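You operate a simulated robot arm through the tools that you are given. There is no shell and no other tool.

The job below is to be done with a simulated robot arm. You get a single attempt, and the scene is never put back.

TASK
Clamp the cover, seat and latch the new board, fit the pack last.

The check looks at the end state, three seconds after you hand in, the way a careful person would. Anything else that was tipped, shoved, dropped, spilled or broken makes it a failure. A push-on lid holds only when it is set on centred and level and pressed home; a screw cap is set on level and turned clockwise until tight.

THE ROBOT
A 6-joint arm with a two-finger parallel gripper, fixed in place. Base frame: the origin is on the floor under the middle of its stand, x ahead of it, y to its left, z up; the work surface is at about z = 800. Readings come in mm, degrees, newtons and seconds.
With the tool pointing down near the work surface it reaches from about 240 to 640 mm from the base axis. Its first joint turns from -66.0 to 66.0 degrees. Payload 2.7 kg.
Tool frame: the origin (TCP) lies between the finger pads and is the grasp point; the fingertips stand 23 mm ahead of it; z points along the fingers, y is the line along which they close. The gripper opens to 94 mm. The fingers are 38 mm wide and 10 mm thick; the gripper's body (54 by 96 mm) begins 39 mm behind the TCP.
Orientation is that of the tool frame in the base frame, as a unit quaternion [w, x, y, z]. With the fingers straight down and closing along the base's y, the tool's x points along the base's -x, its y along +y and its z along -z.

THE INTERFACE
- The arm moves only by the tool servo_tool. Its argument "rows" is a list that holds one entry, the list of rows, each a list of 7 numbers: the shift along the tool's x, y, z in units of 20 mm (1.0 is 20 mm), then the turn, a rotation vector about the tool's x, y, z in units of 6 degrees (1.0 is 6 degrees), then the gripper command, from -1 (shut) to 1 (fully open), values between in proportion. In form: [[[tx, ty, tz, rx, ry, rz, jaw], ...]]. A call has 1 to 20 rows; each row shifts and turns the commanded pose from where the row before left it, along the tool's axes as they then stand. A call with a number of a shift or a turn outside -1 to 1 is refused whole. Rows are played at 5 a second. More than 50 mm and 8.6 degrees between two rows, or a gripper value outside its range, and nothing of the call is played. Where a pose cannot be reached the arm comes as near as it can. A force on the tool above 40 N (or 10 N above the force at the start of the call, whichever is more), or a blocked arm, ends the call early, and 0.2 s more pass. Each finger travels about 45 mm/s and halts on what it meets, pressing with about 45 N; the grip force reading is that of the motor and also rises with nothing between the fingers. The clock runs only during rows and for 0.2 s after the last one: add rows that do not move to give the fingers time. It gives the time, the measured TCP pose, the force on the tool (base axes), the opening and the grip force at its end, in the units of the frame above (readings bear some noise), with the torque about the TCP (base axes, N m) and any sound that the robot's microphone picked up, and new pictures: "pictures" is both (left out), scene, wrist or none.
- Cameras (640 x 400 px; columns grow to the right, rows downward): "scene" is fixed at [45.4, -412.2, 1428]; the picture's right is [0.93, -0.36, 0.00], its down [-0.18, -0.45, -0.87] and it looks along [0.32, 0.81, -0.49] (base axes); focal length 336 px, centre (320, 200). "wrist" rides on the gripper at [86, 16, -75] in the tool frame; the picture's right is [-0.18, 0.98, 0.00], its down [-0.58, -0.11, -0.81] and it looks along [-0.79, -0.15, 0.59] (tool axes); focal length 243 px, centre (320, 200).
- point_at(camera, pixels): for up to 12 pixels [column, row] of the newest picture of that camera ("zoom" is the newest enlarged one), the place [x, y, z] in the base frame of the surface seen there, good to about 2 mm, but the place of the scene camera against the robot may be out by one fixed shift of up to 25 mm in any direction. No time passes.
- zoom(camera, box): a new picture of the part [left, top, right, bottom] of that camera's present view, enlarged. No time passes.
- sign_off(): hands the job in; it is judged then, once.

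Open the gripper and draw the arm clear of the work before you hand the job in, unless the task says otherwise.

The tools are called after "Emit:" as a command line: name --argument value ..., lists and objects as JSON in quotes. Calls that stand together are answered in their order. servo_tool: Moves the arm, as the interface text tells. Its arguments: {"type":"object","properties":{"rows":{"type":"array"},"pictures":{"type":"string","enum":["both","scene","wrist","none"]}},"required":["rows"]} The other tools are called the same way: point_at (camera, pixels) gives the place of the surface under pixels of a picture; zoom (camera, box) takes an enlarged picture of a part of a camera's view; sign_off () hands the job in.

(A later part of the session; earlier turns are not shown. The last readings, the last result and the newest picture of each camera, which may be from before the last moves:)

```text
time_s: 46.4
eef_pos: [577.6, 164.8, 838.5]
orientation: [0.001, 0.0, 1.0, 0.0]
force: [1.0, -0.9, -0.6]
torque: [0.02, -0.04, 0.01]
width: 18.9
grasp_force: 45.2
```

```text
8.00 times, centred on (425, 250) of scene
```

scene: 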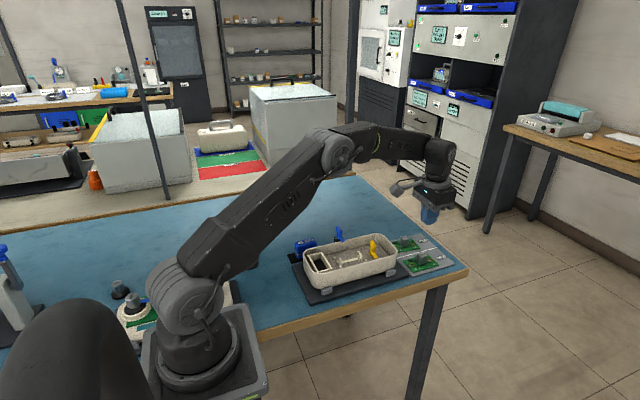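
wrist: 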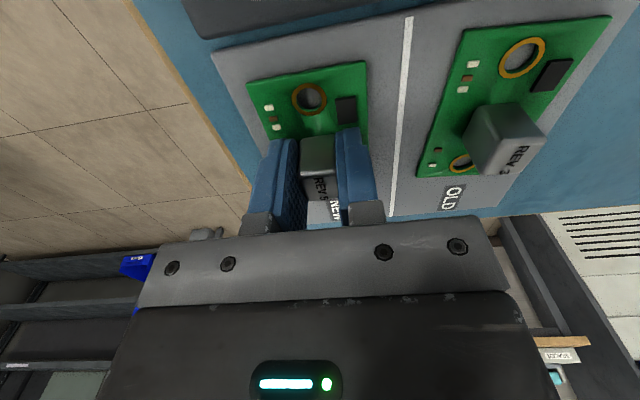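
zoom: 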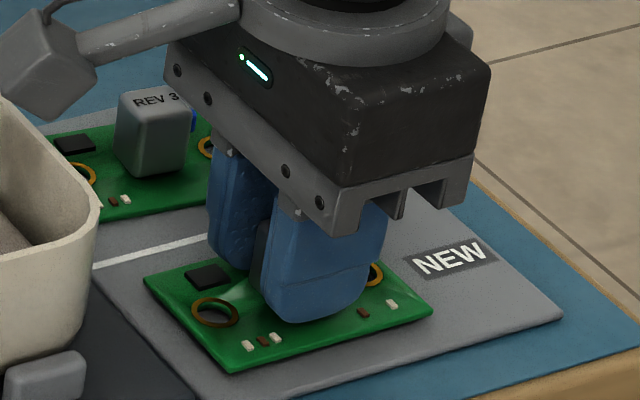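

The board appears to have risen with the gripper (corner moved from (143,290) to (145,282)). I'll measure the board's height and continue lifting slowly 10 mm.

Emit:
point_at --camera "wrist" --pixels '[[295, 101], [326, 98], [310, 85], [311, 114], [254, 84], [360, 66]]'

Emit:
servo_tool --rows '[[[0, 0, -0.08, 0, 0, 0, -1], [0, 0, -0.1, 0, 0, 0, -1], [0, 0, -0.1, 0, 0, 0, -1], [0, 0, -0.1, 0, 0, 0, -1], [0, 0, -0.1, 0, 0, 0, -1], [0, 0, -0.05, 0, 0, 0, -1]]]' --pictures "wrist"

Emit:
zoom --camera "scene" --box '[395, 225, 455, 275]'

Emit:
zoom --camera "wrist" --box '[240, 40, 420, 220]'

```text
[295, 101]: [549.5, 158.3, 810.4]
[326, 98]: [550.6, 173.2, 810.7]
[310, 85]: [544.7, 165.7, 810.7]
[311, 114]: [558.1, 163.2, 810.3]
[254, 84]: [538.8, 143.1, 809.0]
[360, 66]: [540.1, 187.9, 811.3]
```

```text
time_s: 47.8
eef_pos: [576.1, 164.4, 848.2]
orientation: [-0.001, -0.001, 1.0, 0.0]
force: [-0.4, -0.1, -0.1]
torque: [0.01, 0.02, 0.05]
width: 18.9
grasp_force: 45.3
```

wrist: 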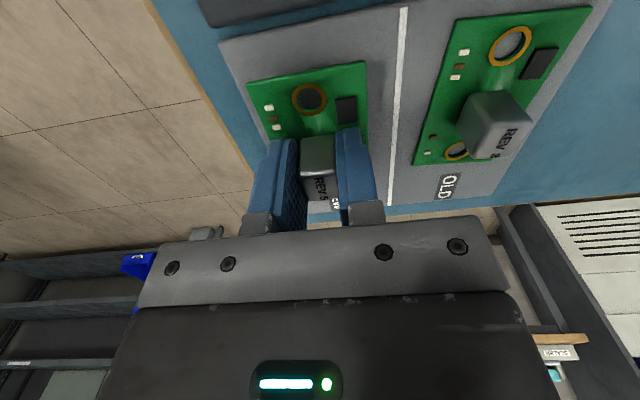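

```text
8.00 times, centred on (425, 250) of scene
```

zoom: 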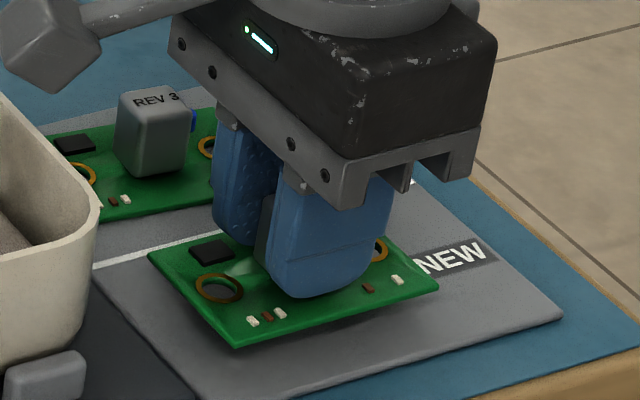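

```text
2.22 times, centred on (330, 130) of wrist
```

zoom: 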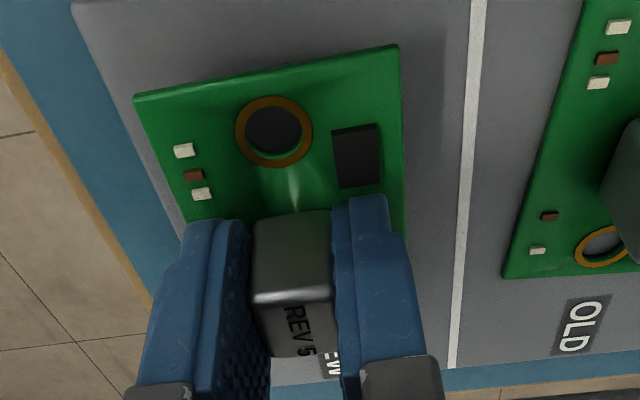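

Board is held (ring A at wrist (309,99)). Lifting a further 105 mm at a gentle ramp while watching that ring A stays at the same pixel.

Emit:
servo_tool --rows '[[[0, 0, -0.15, 0, 0, 0, -1], [0, 0, -0.25, 0, 0, 0, -1], [0, 0, -0.35, 0, 0, 0, -1], [0, 0, -0.4, 0, 0, 0, -1], [0, 0, -0.45, 0, 0, 0, -1], [0, 0, -0.45, 0, 0, 0, -1], [0, 0, -0.45, 0, 0, 0, -1], [0, 0, -0.45, 0, 0, 0, -1], [0, 0, -0.45, 0, 0, 0, -1], [0, 0, -0.45, 0, 0, 0, -1], [0, 0, -0.4, 0, 0, 0, -1], [0, 0, -0.35, 0, 0, 0, -1], [0, 0, -0.25, 0, 0, 0, -1], [0, 0, -0.15, 0, 0, 0, -1], [0, 0, -0.1, 0, 0, 0, -1], [0, 0, 0, 0, 0, 0, -1]]]' --pictures "wrist"

Emit:
zoom --camera "wrist" --box '[240, 40, 420, 220]'

```text
time_s: 51.2
eef_pos: [577.0, 165.2, 950.3]
orientation: [0.001, 0.0, 1.0, 0.0]
force: [0.3, 0.0, -1.4]
torque: [-0.02, -0.01, 0.0]
width: 18.9
grasp_force: 45.2
```

wrist: 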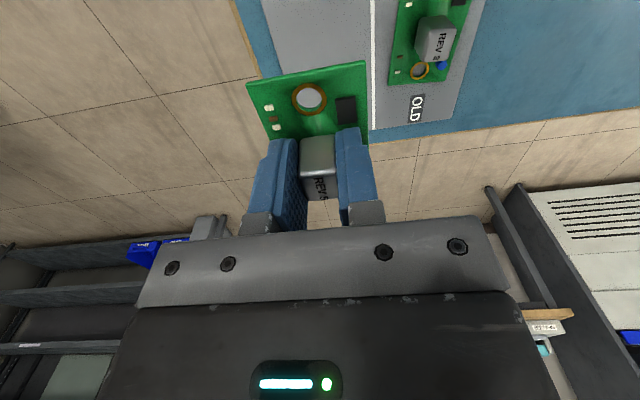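

```text
2.22 times, centred on (330, 130) of wrist
```

zoom: 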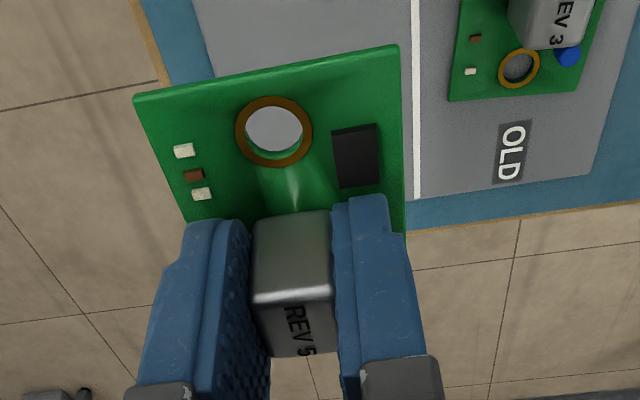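

Held firmly with ring A at the same pixel. I'll measure ring A and board corners relative to the current TCP to fix the tool-to-hole offset.

Emit:
point_at --camera "wrist" --pixels '[[292.7, 99.8], [325.9, 98.0], [308.8, 84.2], [309.7, 114.5], [295.5, 91], [323, 89], [297, 109], [322, 107], [248, 83.5], [364, 62.5], [258, 95], [362, 72]]'

Emit:
servo_tool --rows '[[[0, 0, 0, 0, 0, 0, -1]]]' --pictures "none"

```text
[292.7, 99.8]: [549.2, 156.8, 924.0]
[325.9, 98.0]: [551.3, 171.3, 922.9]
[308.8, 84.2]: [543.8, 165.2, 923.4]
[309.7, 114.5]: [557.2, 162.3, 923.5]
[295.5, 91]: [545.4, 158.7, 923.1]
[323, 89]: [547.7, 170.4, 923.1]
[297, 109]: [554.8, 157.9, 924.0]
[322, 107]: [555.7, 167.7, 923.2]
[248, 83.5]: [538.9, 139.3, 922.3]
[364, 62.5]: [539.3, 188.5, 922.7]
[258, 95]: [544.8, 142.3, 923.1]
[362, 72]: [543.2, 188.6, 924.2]
```

```text
time_s: 51.6
eef_pos: [577.3, 164.7, 949.8]
orientation: [0.002, -0.001, 1.0, 0.0]
force: [0.5, 1.0, -1.0]
torque: [-0.01, 0.01, 0.01]
width: 19.0
grasp_force: 45.1
```

Ring A is at (550.5,164.0) with the board level (z≈923). Now translating by (−199.9,+40.2) at this height to sit over the dowels.

Emit:
servo_tool --rows '[[[0.3, 0.06, 0, 0, 0, 0, -1], [0.5, 0.1, 0, 0, 0, 0, -1], [0.7, 0.14, 0, 0, 0, 0, -1], [0.9, 0.18, 0, 0, 0, 0, -1], [0.9, 0.18, 0, 0, 0, 0, -1], [0.9, 0.18, 0, 0, 0, 0, -1], [0.9, 0.18, 0, 0, 0, 0, -1], [0.9, 0.18, 0, 0, 0, 0, -1], [0.9, 0.18, 0, 0, 0, 0, -1], [0.9, 0.18, 0, 0, 0, 0, -1], [0.9, 0.18, 0, 0, 0, 0, -1], [0.7, 0.14, 0, 0, 0, 0, -1], [0.4, 0.08, 0, 0, 0, 0, -1], [0.195, 0.05, 0, 0, 0, 0, -1], [0, 0, 0, 0, 0, 0, -1], [0, 0, 0, 0, 0, 0, -1]]]'

Emit:
zoom --camera "scene" --box '[300, 205, 410, 300]'

Emit:
zoom --camera "wrist" --box '[240, 40, 420, 220]'

```text
time_s: 55.0
eef_pos: [376.5, 204.6, 950.0]
orientation: [0.002, 0.0, 1.0, 0.001]
force: [-0.5, -0.8, -0.1]
torque: [-0.01, 0.04, -0.05]
width: 19.2
grasp_force: 44.9
```

scene: 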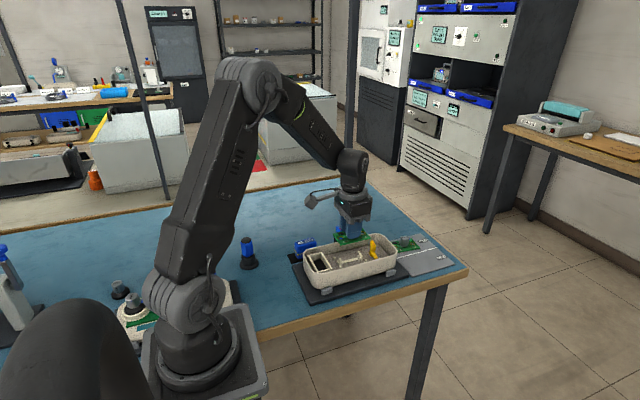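
wrist: 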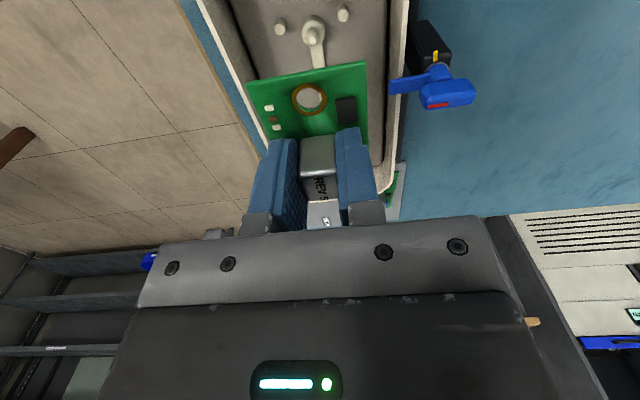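

```text
4.21 times, centred on (355, 252) of scene
```

zoom: 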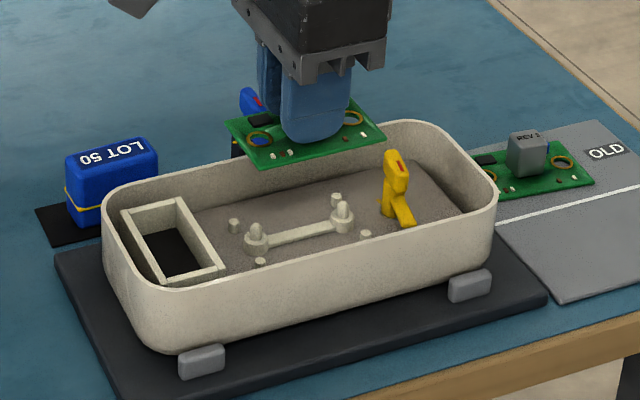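

```text
2.22 times, centred on (330, 130) of wrist
```

zoom: 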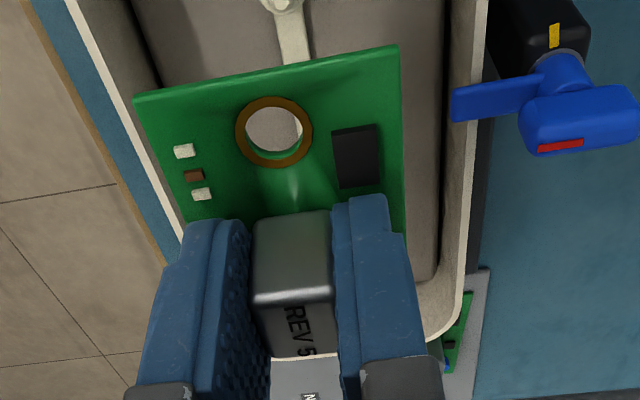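

Board hovers over the housing. I'll compare ring A and dowel A (visible at wrist (313,30)) in the same picture.

Emit:
zoom --camera "wrist" --box '[265, 5, 365, 125]'

```text
3.33 times, centred on (315, 65) of wrist
```

zoom: 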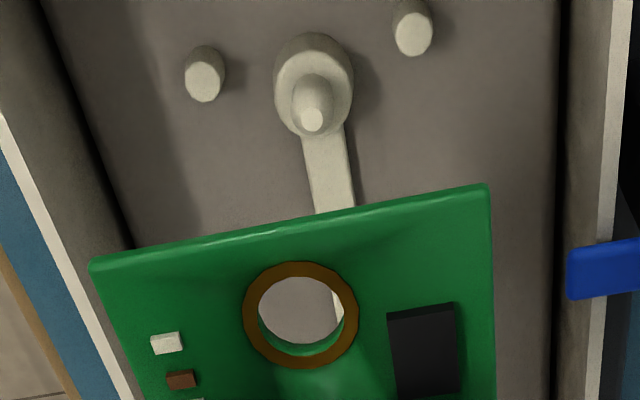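

Picking dowel A's tip and boss edges together with ring A edges in this one view.

Emit:
point_at --camera "zoom" --pixels '[[311, 119], [307, 116], [315, 122], [279, 95], [349, 98], [313, 132], [246, 315], [355, 311], [300, 265], [302, 365], [204, 80], [413, 32]]'

```text
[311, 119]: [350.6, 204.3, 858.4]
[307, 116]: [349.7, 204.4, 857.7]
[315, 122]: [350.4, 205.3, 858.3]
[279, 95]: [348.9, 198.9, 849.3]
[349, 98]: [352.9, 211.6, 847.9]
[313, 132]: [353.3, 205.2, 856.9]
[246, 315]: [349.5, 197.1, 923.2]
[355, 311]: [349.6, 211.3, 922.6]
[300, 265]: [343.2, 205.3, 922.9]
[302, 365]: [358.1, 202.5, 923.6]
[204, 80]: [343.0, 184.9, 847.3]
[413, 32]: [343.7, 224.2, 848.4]
```

Ring A (350.6,204.2) vs dowel A (350.5,204.8): within 0.6 mm. Trimming y by +0.4 mm and descending 55 mm to just above the dowel tips.

Emit:
servo_tool --rows '[[[0, 0.02, 0.2, 0, 0, 0, -1], [0, 0, 0.35, 0, 0, 0, -1], [0, 0, 0.45, 0, 0, 0, -1], [0, 0, 0.45, 0, 0, 0, -1], [0, 0, 0.45, 0, 0, 0, -1], [0, 0, 0.4, 0, 0, 0, -1], [0, 0, 0.25, 0, 0, 0, -1], [0, 0, 0.15, 0, 0, 0, -1], [0, 0, 0.05, 0, 0, 0, -1], [0, 0, 0, 0, 0, 0, -1], [0, 0, 0, 0, 0, 0, -1]]]'

Emit:
zoom --camera "wrist" --box '[240, 30, 400, 190]'

Emit:
zoom --camera "scene" --box '[325, 225, 395, 275]'

```text
time_s: 57.4
eef_pos: [376.8, 204.0, 893.4]
orientation: [0.0, 0.0, 1.0, 0.001]
force: [0.6, 0.0, -0.3]
torque: [-0.02, 0.01, -0.04]
width: 19.1
grasp_force: 44.9
```

scene: 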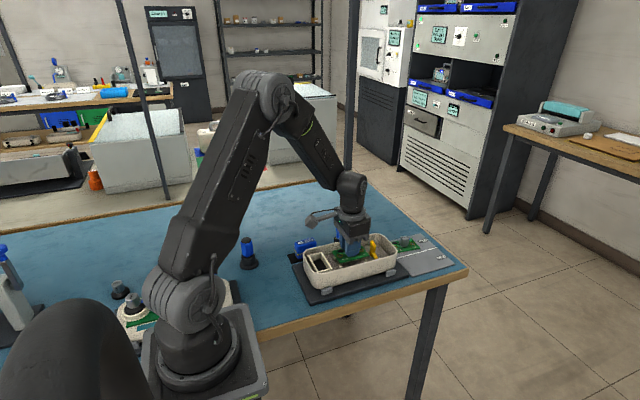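
wrist: 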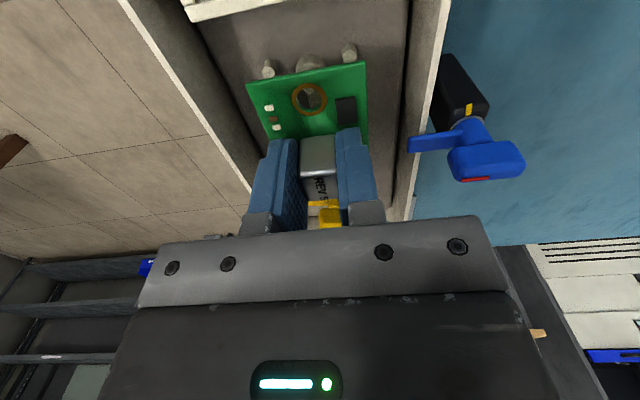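

```text
2.50 times, centred on (320, 110) of wrist
```

zoom: 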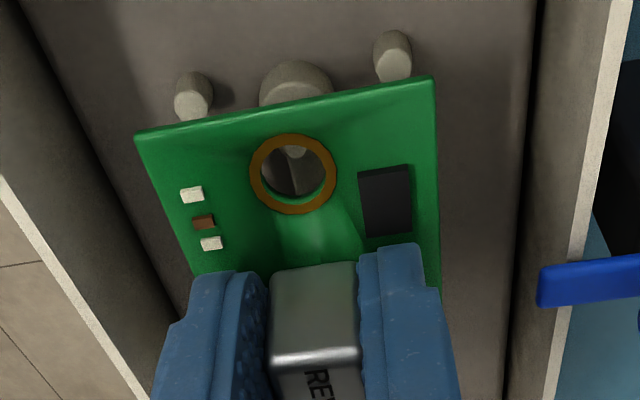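

```text
8.00 times, centred on (360, 250) of scene
```

zoom: 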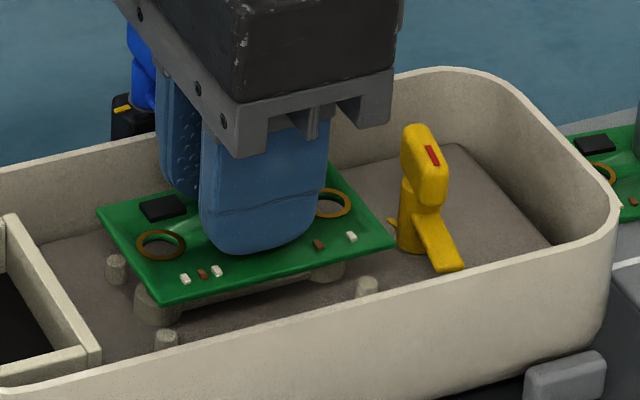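

Dowel tip is visible through ring A at (295,152) in the zoom. Descending slowly 12 mm in small steps, watching force.

Emit:
servo_tool --rows '[[[0, 0, 0.1, 0, 0, 0, -1], [0, 0, 0.1, 0, 0, 0, -1], [0, 0, 0.1, 0, 0, 0, -1], [0, 0, 0.1, 0, 0, 0, -1], [0, 0, 0.1, 0, 0, 0, -1], [0, 0, 0.1, 0, 0, 0, -1], [0, 0, 0, 0, 0, 0, -1]]]'

Emit:
zoom --camera "wrist" --box '[240, 30, 400, 190]'

Emit:
zoom --camera "scene" --box '[325, 225, 395, 275]'

```text
time_s: 59.0
eef_pos: [376.3, 204.8, 882.0]
orientation: [0.0, 0.0, 1.0, 0.001]
force: [0.1, -0.7, 0.0]
torque: [0.04, 0.01, -0.01]
width: 19.0
grasp_force: 45.2
```

scene: 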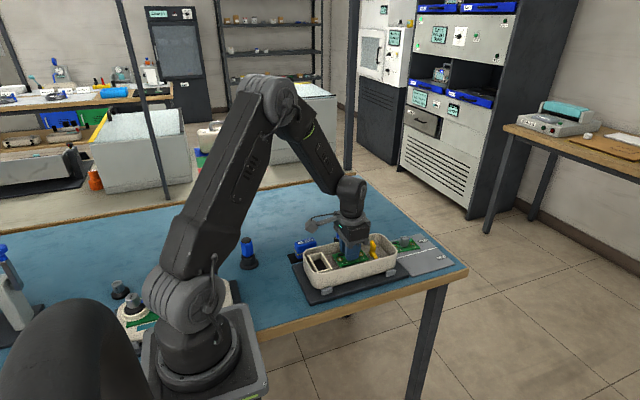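
wrist: 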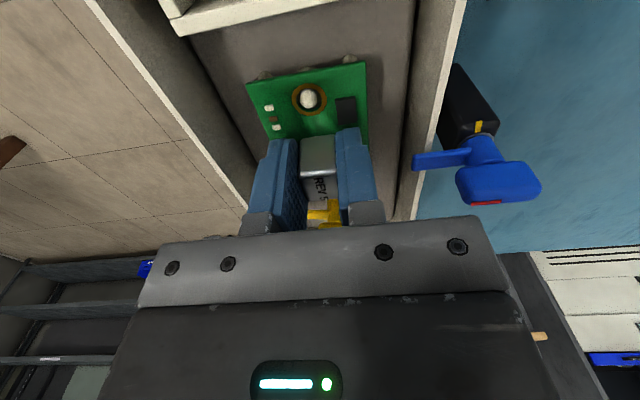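

```text
2.50 times, centred on (320, 110) of wrist
```

zoom: 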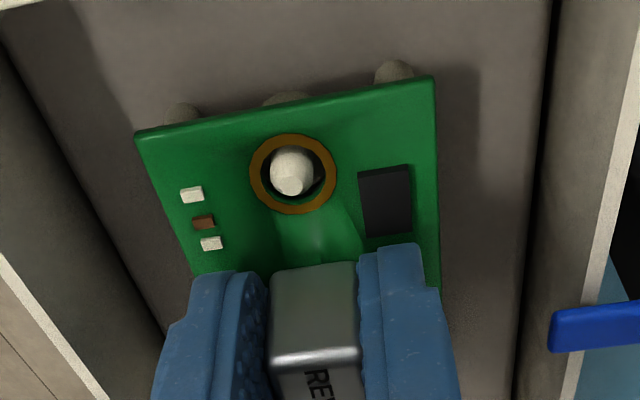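

```text
8.00 times, centred on (360, 250) of scene
```

zoom: 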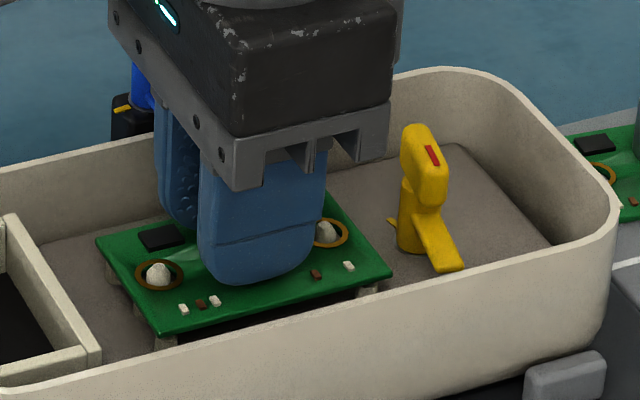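

Both dowels poke through the rings without force. Going down the last ~4–5 mm in 1 mm steps until contact.

Emit:
servo_tool --rows '[[[0, 0, 0.05, 0, 0, 0, -1], [0, 0, 0.05, 0, 0, 0, -1], [0, 0, 0.05, 0, 0, 0, -1], [0, 0, 0.05, 0, 0, 0, -1], [0, 0, 0, 0, 0, 0, -1]]]'

Emit:
zoom --camera "wrist" --box '[240, 30, 400, 190]'

Emit:
zoom --camera "scene" --box '[325, 235, 385, 275]'

```text
time_s: 60.2
eef_pos: [377.2, 204.1, 879.9]
orientation: [0.0, 0.0, 1.0, 0.0]
force: [-10.2, -2.5, 19.0]
torque: [-0.06, 0.21, -0.01]
width: 19.2
grasp_force: 44.8
```

scene: 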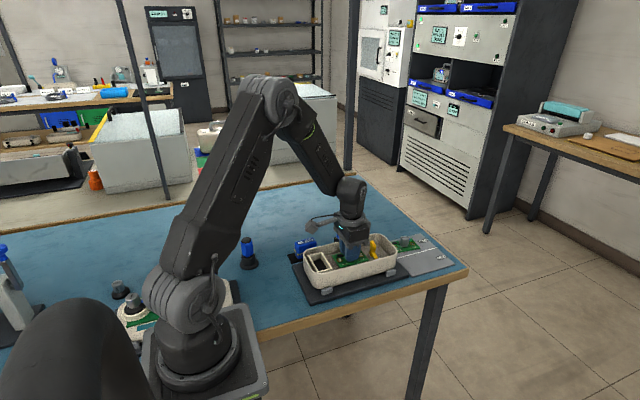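
wrist: 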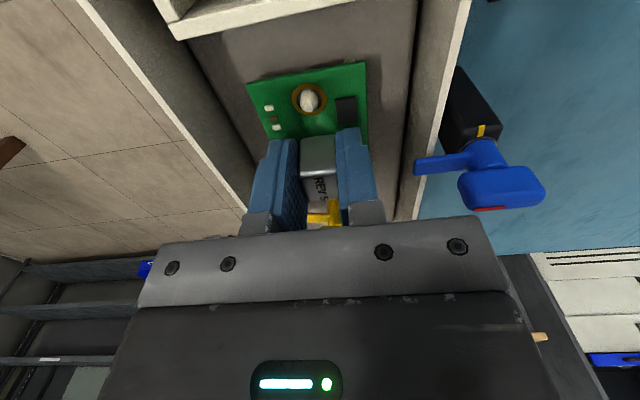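

```text
2.50 times, centred on (320, 110) of wrist
```

zoom: 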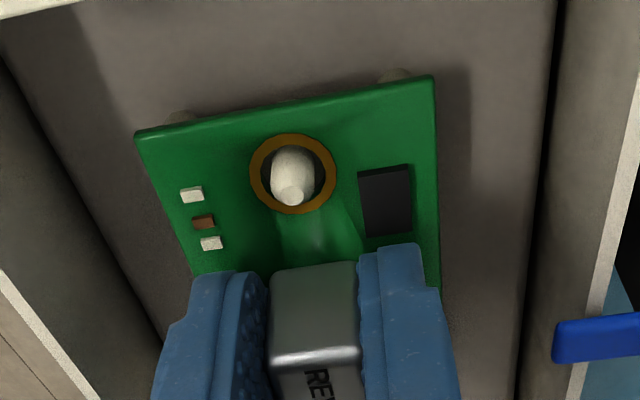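

```text
10.00 times, centred on (355, 255) of scene
```

zoom: 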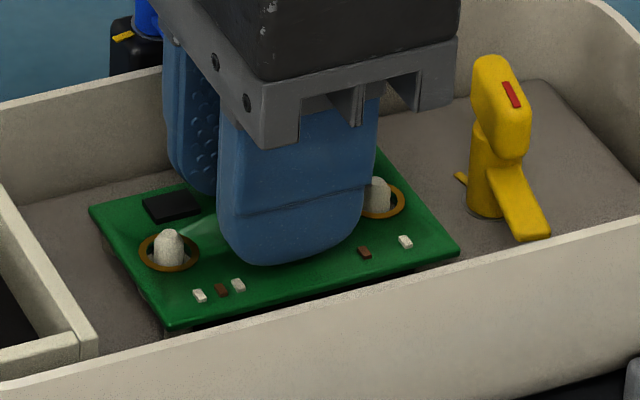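

Contact: Fz 19 N with Fx −10 N. I'll measure the board top height and the ring/dowel offset to see whether it is fully home.

Emit:
point_at --camera "wrist" --pixels '[[293, 101], [326, 98], [308.8, 84.5], [309.5, 114.5], [252, 85], [362, 66], [256, 100], [300, 125], [308, 107], [310, 95], [280, 115], [335, 85]]'

Emit:
point_at --camera "zoom" --pixels '[[140, 252], [198, 250], [168, 234], [168, 270], [361, 202], [405, 200], [384, 185], [384, 217], [169, 234], [377, 182], [450, 248], [180, 320]]'

```text
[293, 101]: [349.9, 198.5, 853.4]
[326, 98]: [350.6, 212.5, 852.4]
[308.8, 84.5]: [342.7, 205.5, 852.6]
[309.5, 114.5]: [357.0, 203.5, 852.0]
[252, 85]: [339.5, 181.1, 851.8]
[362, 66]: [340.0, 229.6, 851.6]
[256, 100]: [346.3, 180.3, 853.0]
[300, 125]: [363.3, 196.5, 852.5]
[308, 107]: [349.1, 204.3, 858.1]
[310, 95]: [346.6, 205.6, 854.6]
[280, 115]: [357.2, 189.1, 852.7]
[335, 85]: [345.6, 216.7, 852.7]
```

```text
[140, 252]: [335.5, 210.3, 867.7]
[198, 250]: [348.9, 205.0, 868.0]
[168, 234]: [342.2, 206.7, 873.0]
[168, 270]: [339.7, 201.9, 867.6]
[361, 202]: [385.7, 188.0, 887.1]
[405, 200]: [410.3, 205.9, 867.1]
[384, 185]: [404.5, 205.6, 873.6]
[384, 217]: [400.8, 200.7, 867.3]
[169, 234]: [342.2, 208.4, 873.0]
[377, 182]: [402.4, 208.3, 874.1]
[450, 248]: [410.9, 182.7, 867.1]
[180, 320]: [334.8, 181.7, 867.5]
```

Board top ≈852.3, about 1.5 mm above fully seated, and Fx −10 N means the dowels want it slightly toward −x. Shifting −0.7 mm in x and pressing 1–2 mm more.

Emit:
servo_tool --rows '[[[0.035, -0.005, 0, 0, 0, 0, -1], [0, 0, 0, 0, 0, 0, -1], [0, 0, 0.03, 0, 0, 0, -1], [0, 0, 0, 0, 0, 0, -1]]]' --pictures "wrist"

Emit:
zoom --camera "scene" --box '[325, 235, 385, 275]'

```text
time_s: 61.2
eef_pos: [375.6, 205.4, 878.8]
orientation: [0.003, -0.001, 1.0, 0.0]
force: [-3.0, -7.3, 32.0]
torque: [-0.18, 0.11, -0.07]
width: 19.1
grasp_force: 44.9
```

wrist: 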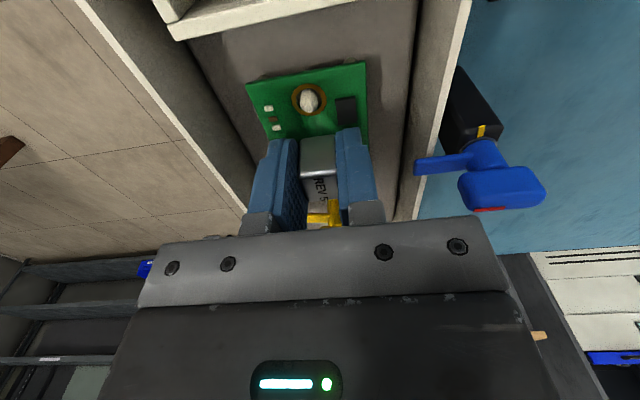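

```text
10.00 times, centred on (355, 255) of scene
```

zoom: 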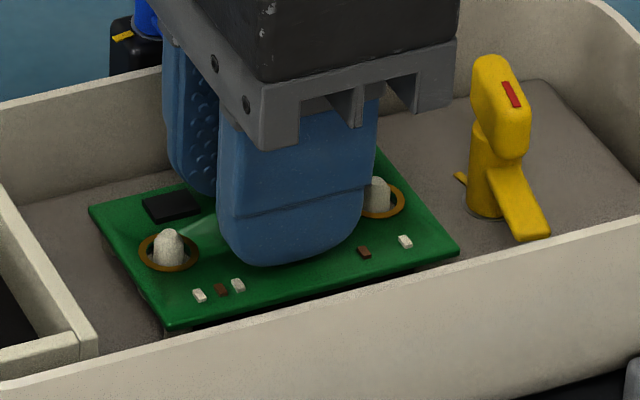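

Fz is 32 N with little lateral force and no further motion: it seems bottomed. I'll sample several board-top points for an averaged height.

Emit:
point_at --camera "wrist" --pixels '[[258, 90], [270, 90], [285, 86], [300, 80], [320, 76], [340, 72], [355, 70], [285, 120], [330, 115], [358, 120], [280, 100], [340, 90]]'

Emit:
zoom --camera "scene" --box '[328, 250, 352, 270]'

```text
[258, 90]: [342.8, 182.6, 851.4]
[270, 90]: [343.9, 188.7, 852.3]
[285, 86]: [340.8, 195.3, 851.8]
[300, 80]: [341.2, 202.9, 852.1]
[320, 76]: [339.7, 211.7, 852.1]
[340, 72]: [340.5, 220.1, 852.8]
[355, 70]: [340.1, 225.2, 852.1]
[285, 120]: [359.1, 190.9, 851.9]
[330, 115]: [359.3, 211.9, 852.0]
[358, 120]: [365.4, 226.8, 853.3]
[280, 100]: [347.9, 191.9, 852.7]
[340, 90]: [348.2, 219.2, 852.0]
```

```text
16.00 times, centred on (340, 260) of scene
```

zoom: 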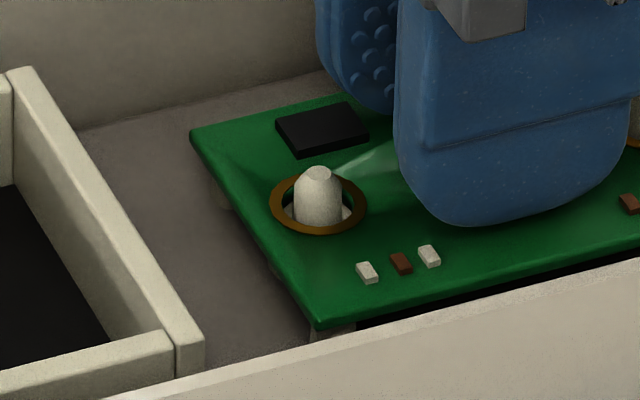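

Board top averages 852.2 and the boss is visible right up against the board in ring A, so it is resting on the bosses/standoffs. I'll ease the pressure, open slightly, and lift away slowly.

Emit:
servo_tool --rows '[[[0, 0, -0.05, 0, 0, 0, -1], [0, 0, 0, 0, 0, 0, -0.5], [0, 0, 0, 0, 0, 0, -0.4], [0, 0, 0, 0, 0, 0, -0.4], [0, 0, -0.1, 0, 0, 0, -0.4], [0, 0, -0.2, 0, 0, 0, -0.4], [0, 0, -0.4, 0, 0, 0, -0.4], [0, 0, -0.6, 0, 0, 0, -0.4], [0, 0, -0.8, 0, 0, 0, -0.4], [0, 0, -0.9, 0, 0, 0, -0.4], [0, 0, -0.9, 0, 0, 0, -0.4], [0, 0, 0, 0, 0, 0, -0.4], [0, 0, 0, 0, 0, 0, -0.4]]]'

Emit:
zoom --camera "scene" --box '[325, 230, 390, 275]'

Emit:
zoom --camera "wrist" --box '[240, 0, 400, 150]'

```text
time_s: 64.0
eef_pos: [376.7, 205.1, 956.8]
orientation: [0.002, 0.0, 1.0, 0.0]
force: [0.2, -0.7, 0.2]
torque: [0.0, -0.01, 0.04]
width: 28.2
grasp_force: 0.1
```

scene: 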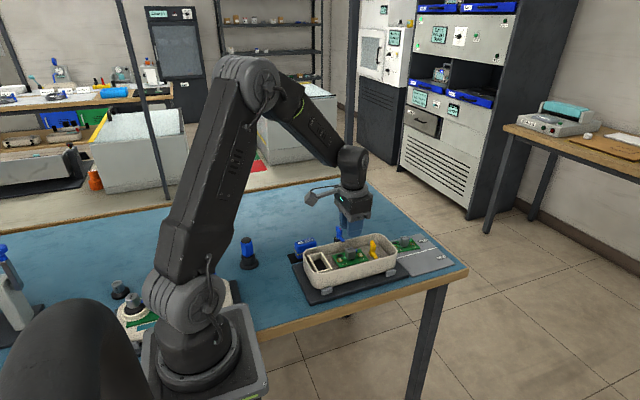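
wrist: 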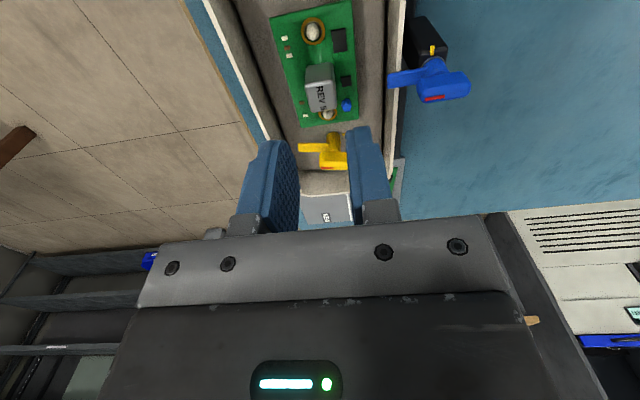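

```text
8.89 times, centred on (358, 252) of scene
```

zoom: 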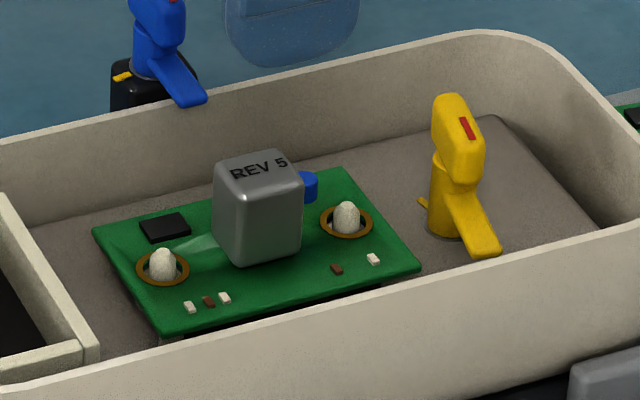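

```text
2.67 times, centred on (320, 75) of wrist
```

zoom: 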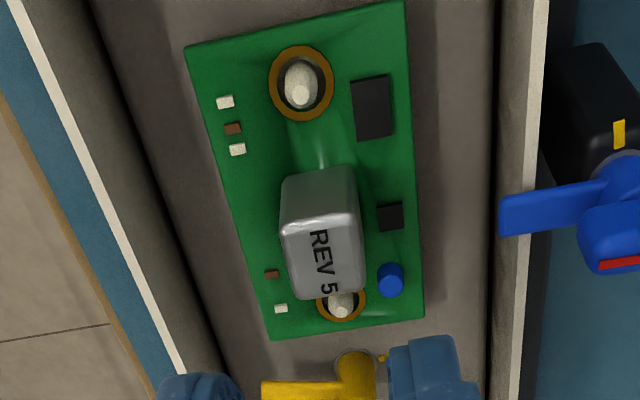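

Board is on both dowels. I'll measure the top height at several spots to verify it is level and home.

Emit:
point_at --camera "zoom" --pixels '[[210, 60], [390, 20], [300, 150], [250, 200], [395, 180], [270, 320], [410, 305], [360, 305], [300, 90], [340, 305], [320, 240], [230, 150]]'

Emit:
zoom --camera "wrist" --box '[285, 10, 345, 60]'

```text
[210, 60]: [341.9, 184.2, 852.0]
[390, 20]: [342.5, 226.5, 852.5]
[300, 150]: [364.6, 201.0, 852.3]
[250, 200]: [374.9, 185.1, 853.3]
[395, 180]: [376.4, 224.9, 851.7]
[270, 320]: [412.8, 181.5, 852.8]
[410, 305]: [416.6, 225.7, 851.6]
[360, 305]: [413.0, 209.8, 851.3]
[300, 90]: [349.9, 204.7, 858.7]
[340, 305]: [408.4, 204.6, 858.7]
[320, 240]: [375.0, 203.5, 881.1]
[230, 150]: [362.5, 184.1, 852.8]
```

```text
8.00 times, centred on (315, 35) of wrist
```

zoom: 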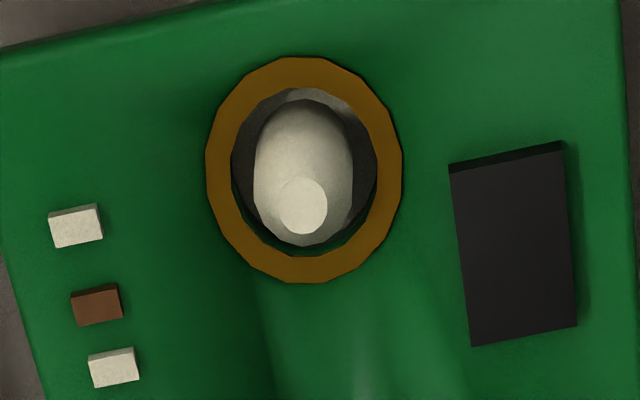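

Board top is 852±0.8 everywhere: level and seated. Now the latch; zooming to measure its axis, head and arm tip from this view.

Emit:
servo_tool --rows '[[[-0.8, 0, 0, 0, 0, 0, -0.4], [-0.7, 0, 0, 0, 0, 0, -0.4], [0, 0, 0, 0, 0, 0, 0.0], [0, 0, 0, 0, 0, 0, 0.0]]]' --pictures "wrist"

Emit:
zoom --camera "wrist" --box '[285, 65, 375, 150]'

```text
time_s: 65.0
eef_pos: [405.8, 205.8, 957.0]
orientation: [0.0, 0.0, 1.0, 0.0]
force: [0.4, -1.0, 0.5]
torque: [-0.02, 0.02, -0.04]
width: 46.8
grasp_force: 0.0
```

wrist: 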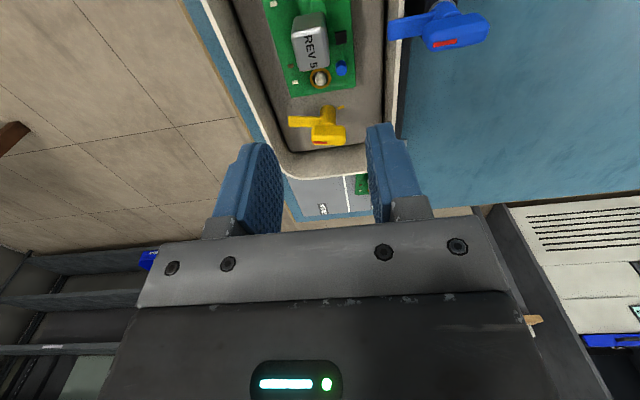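

```text
4.71 times, centred on (330, 108) of wrist
```

zoom: 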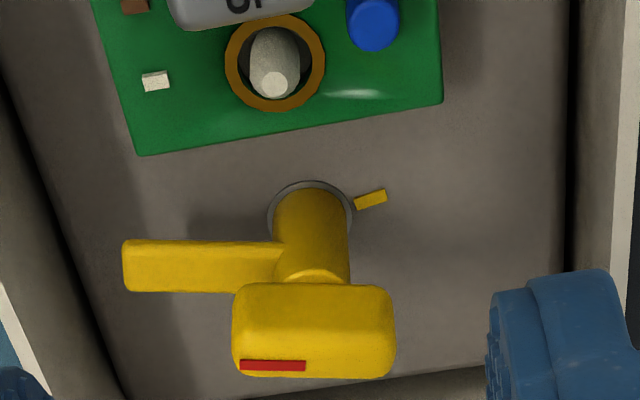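

Picking ring edges, tick, arm tip and head-top corners of the latch.

Emit:
point_at --camera "zoom" --pixels '[[271, 222], [275, 205], [311, 183], [345, 205], [350, 222], [370, 199], [128, 248], [131, 285], [126, 265], [245, 355], [385, 350], [315, 360]]'

Emit:
point_at --camera "wrist" --pixels '[[313.5, 142.5], [343.5, 141.5], [328, 144], [328, 128], [314, 128], [344, 128], [294, 118.5], [294, 124], [310, 121], [319, 83], [318, 78], [300, 97]]'

```text
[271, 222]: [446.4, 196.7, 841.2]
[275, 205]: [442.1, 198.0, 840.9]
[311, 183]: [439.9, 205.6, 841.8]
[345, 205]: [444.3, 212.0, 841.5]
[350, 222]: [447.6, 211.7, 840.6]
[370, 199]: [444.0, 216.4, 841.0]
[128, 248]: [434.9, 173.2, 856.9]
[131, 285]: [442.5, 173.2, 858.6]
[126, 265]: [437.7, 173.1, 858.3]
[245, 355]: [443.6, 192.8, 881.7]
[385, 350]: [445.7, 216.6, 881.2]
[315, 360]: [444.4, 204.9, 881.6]
```

```text
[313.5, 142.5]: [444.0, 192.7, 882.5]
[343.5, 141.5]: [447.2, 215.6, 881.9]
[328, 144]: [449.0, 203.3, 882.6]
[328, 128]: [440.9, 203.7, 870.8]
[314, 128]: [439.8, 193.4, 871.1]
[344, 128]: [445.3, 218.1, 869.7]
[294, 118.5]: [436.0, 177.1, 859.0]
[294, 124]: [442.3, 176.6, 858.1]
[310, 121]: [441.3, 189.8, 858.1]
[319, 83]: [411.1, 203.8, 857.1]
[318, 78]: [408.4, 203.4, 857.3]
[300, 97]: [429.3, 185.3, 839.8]
```

Latch axis ≈(446.5,204.5), its arm at about −102° with 32 mm reach (will end just short of dowel B), head z 866–882. I'll centre above it and turn the gripper 78° counter-clockwise so that the closing turn ends at nominal.

Emit:
servo_tool --rows '[[[-1, -0.03, 0, 0, 0, 0, -0.4], [-1, -0.035, 0, 0, 0, 0, -0.4], [-0.035, 0, 0, 0, 0, -1, -0.4], [0, 0, 0, 0, 0, -1, -0.4], [0, 0, 0, 0, 0, -1, -0.4], [0, 0, 0, 0, 0, -1, -0.4], [0, 0, 0, 0, 0, -1, -0.4], [0, 0, 0, 0, 0, -1, -0.4], [0, 0, 0, 0, 0, -1, -0.4], [0, 0, 0, 0, 0, -1, -0.4], [0, 0, 0, 0, 0, -1, -0.4], [0, 0, 0, 0, 0, -1, -0.4], [0, 0, 0, 0, 0, -1, -0.4], [0, 0, 0, 0, 0, -1, -0.4], [0, 0, 0, 0, 0, -1, -0.4], [0, 0, 0, 0, 0, 0, -0.4], [0, 0, 0, 0, 0, 0, -0.4]]]'

Emit:
zoom --camera "wrist" --box '[220, 20, 420, 200]'

```text
time_s: 68.6
eef_pos: [447.0, 202.9, 956.8]
orientation: [0.0, -0.629, 0.777, 0.0]
force: [-0.2, -0.2, 0.5]
torque: [0.03, 0.01, -0.01]
width: 28.2
grasp_force: 0.0
```

scene: 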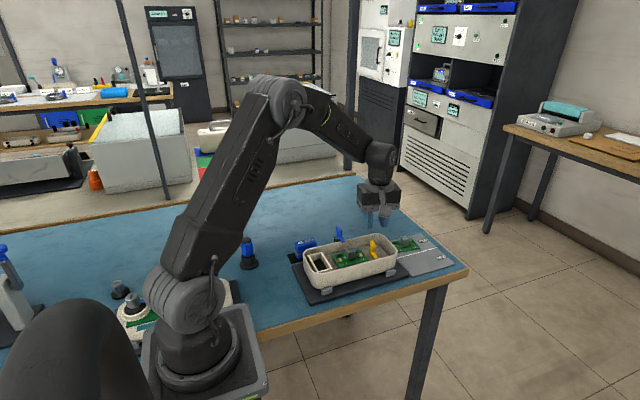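
wrist: 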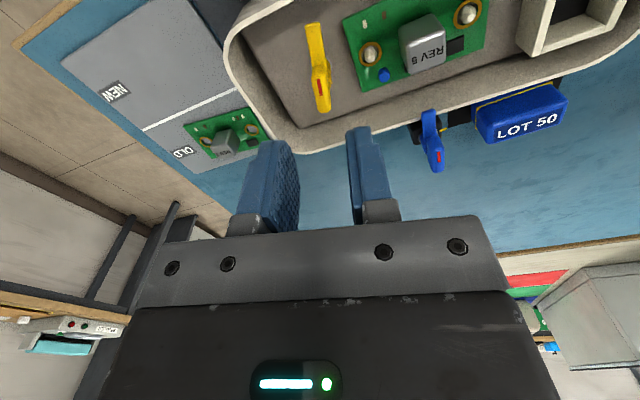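

```text
2.22 times, centred on (320, 110) of wrist
```

zoom: 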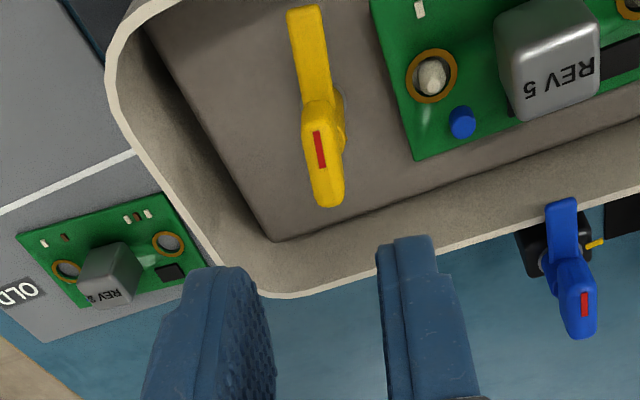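

The latch is seen well: head from (320,100) to (330,205) in the zoom. Measuring stripe, head edges, arm and ring for axis and angle.

Emit:
point_at --camera "zoom" --pixels '[[317, 134], [323, 166], [306, 130], [318, 190], [333, 130], [341, 190], [330, 203], [304, 12], [292, 20], [322, 20], [341, 95], [343, 130]]'

Emit:
zoom --camera "wrist" --box '[295, 15, 345, 120]'

```text
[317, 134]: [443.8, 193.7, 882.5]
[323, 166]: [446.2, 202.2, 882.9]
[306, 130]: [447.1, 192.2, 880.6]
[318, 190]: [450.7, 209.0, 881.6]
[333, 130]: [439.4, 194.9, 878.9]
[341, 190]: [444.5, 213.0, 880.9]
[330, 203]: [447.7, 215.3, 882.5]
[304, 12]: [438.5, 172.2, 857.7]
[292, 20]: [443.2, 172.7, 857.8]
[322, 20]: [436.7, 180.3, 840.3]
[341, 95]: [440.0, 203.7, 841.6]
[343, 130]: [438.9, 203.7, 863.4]
```

```text
3.81 times, centred on (320, 68) of wrist
```

zoom: 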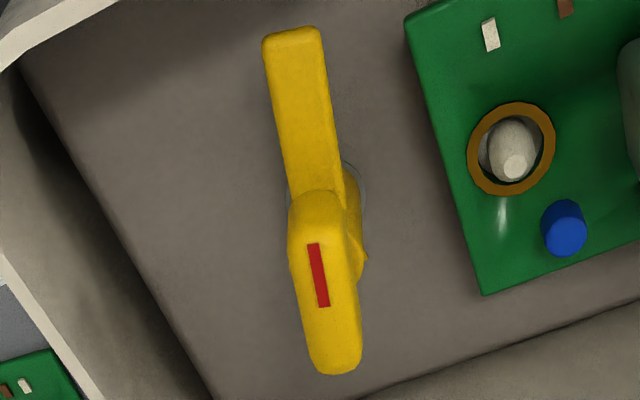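

Latch arm angle ≈ −102.5°, axis ≈(445.5,204). I'll check the end-wall clearance for the fingers before descending.

Emit:
point_at --camera "zoom" --pixels '[[30, 130], [100, 250], [150, 330], [50, 300], [10, 270], [60, 340], [85, 390], [180, 350], [120, 230], [30, 50]]'

```text
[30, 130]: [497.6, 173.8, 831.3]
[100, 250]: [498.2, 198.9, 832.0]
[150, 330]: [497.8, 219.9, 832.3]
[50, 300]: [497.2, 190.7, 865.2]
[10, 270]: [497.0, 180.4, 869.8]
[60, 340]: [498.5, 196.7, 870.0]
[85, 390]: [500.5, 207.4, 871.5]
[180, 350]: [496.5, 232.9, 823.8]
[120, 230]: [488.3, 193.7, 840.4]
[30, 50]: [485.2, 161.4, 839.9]
```

End wall is at x≈497, plenty of clearance. Trimming position and descending 70 mm to TCP z≈887.

Emit:
servo_tool --rows '[[[-0.02, 0.075, 0, 0, 0, 0, -0.4], [0, 0, 0.7, 0, 0, 0, -0.4], [0, 0, 0.8, 0, 0, 0, -0.4], [0, 0, 0.8, 0, 0, 0, -0.4], [0, 0, 0.6, 0, 0, 0, -0.4], [0, 0, 0.4, 0, 0, 0, -0.4], [0, 0, 0.19, 0, 0, 0, -0.4], [0, 0, 0, 0, 0, 0, -0.4], [0, 0, 0, 0, 0, 0, -0.4]]]'

Emit:
zoom --camera "wrist" --box '[230, 20, 410, 200]'

Emit:
zoom --camera "scene" --box '[345, 215, 405, 265]'

```text
time_s: 70.6
eef_pos: [445.2, 205.5, 886.1]
orientation: [0.0, -0.629, 0.777, 0.0]
force: [-0.3, 0.1, -0.9]
torque: [0.01, 0.03, 0.01]
width: 28.3
grasp_force: 0.0
```

scene: 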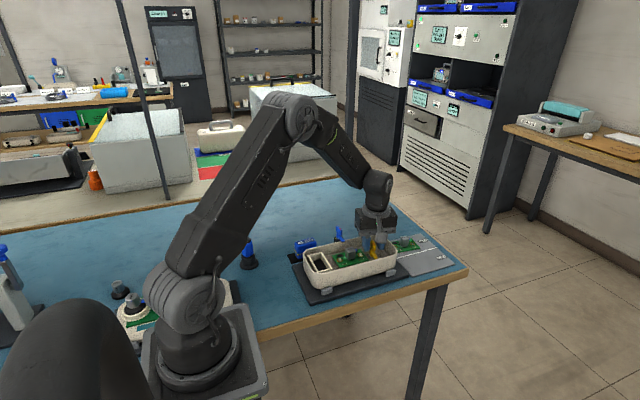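
wrist: 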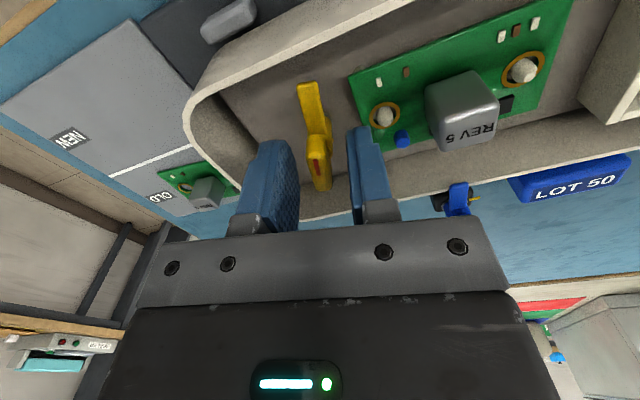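

```text
2.22 times, centred on (320, 110) of wrist
```

zoom: 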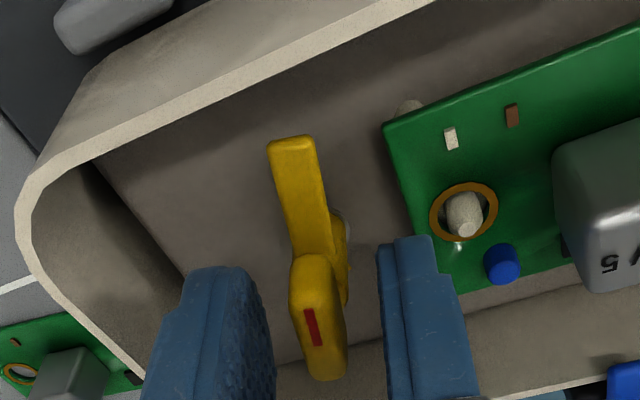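

```text
8.00 times, centred on (375, 240) of scene
```

zoom: 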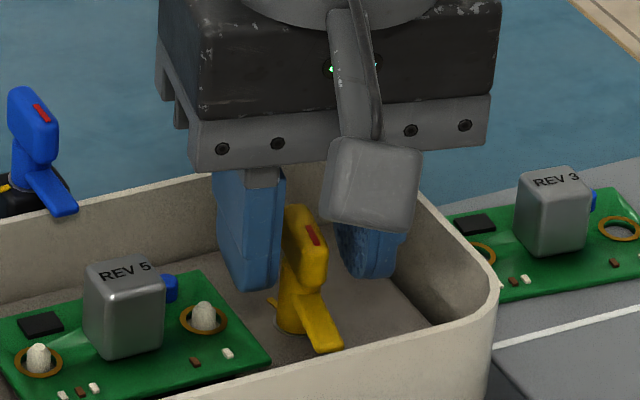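

The fingers straddle the yellow head. Closing loosely to 13.5 mm and turning clockwise ~42° first.

Emit:
servo_tool --rows '[[[0, 0, 0, 0, 0, 0, -0.71], [0, 0, 0, 0, 0, 0, -0.71], [0, 0, 0, 0, 0, 0, -0.71], [0, 0, 0, 0, 0, 0.5, -0.71], [0, 0, 0, 0, 0, 0.7, -0.71], [0, 0, 0, 0, 0, 0.7, -0.71], [0, 0, 0, 0, 0, 0.7, -0.71], [0, 0, 0, 0, 0, 0.7, -0.71], [0, 0, 0, 0, 0, 0.7, -0.71], [0, 0, 0, 0, 0, 0.7, -0.71], [0, 0, 0, 0, 0, 0.7, -0.71], [0, 0, 0, 0, 0, 0.7, -0.71], [0, 0, 0, 0, 0, 0.7, -0.71], [0, 0, 0, 0, 0, 0, -0.71]]]'

Emit:
zoom --camera "wrist" --box '[230, 20, 410, 200]'

Emit:
zoom --camera "scene" --box '[345, 220, 405, 270]'

```text
time_s: 73.6
eef_pos: [444.9, 204.3, 887.1]
orientation: [0.0, -0.318, 0.948, 0.0]
force: [-1.6, 1.8, -0.4]
torque: [0.03, 0.01, -0.01]
width: 14.5
grasp_force: 0.6
```

scene: 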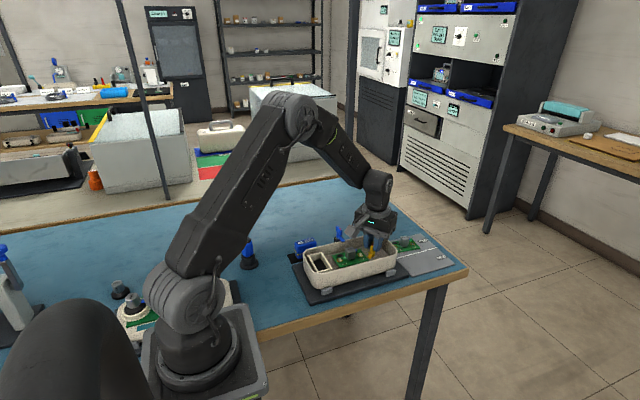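
wrist: 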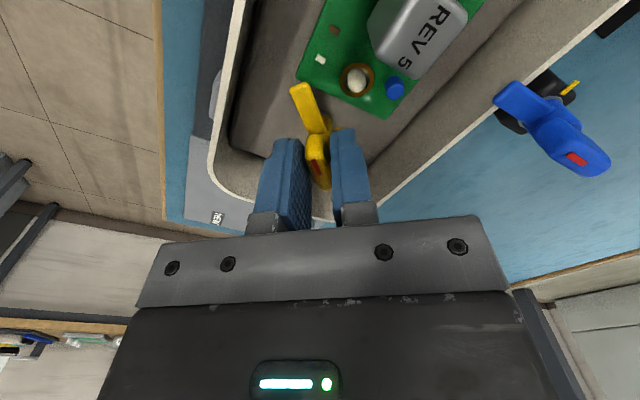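

```text
2.22 times, centred on (320, 110) of wrist
```

zoom: 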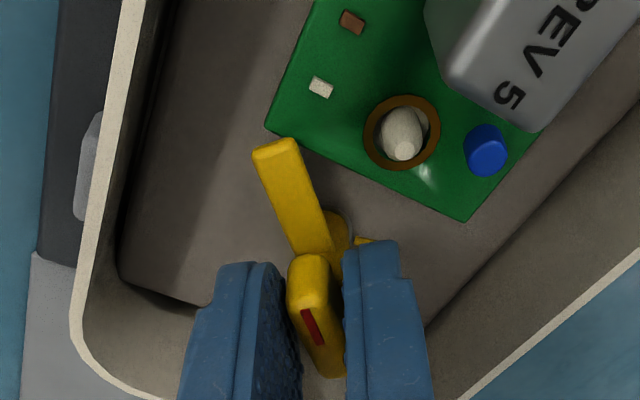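

```text
8.00 times, centred on (375, 245) of scene
```

zoom: 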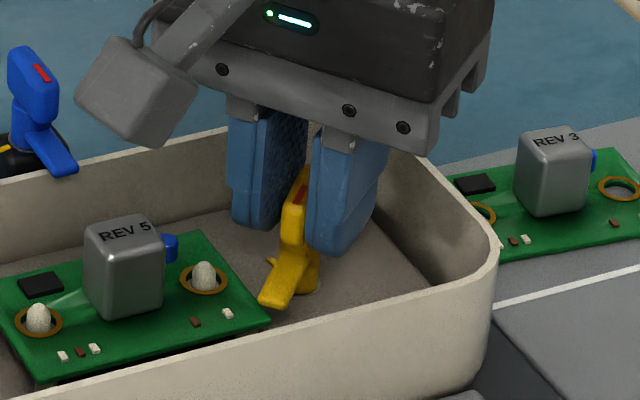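

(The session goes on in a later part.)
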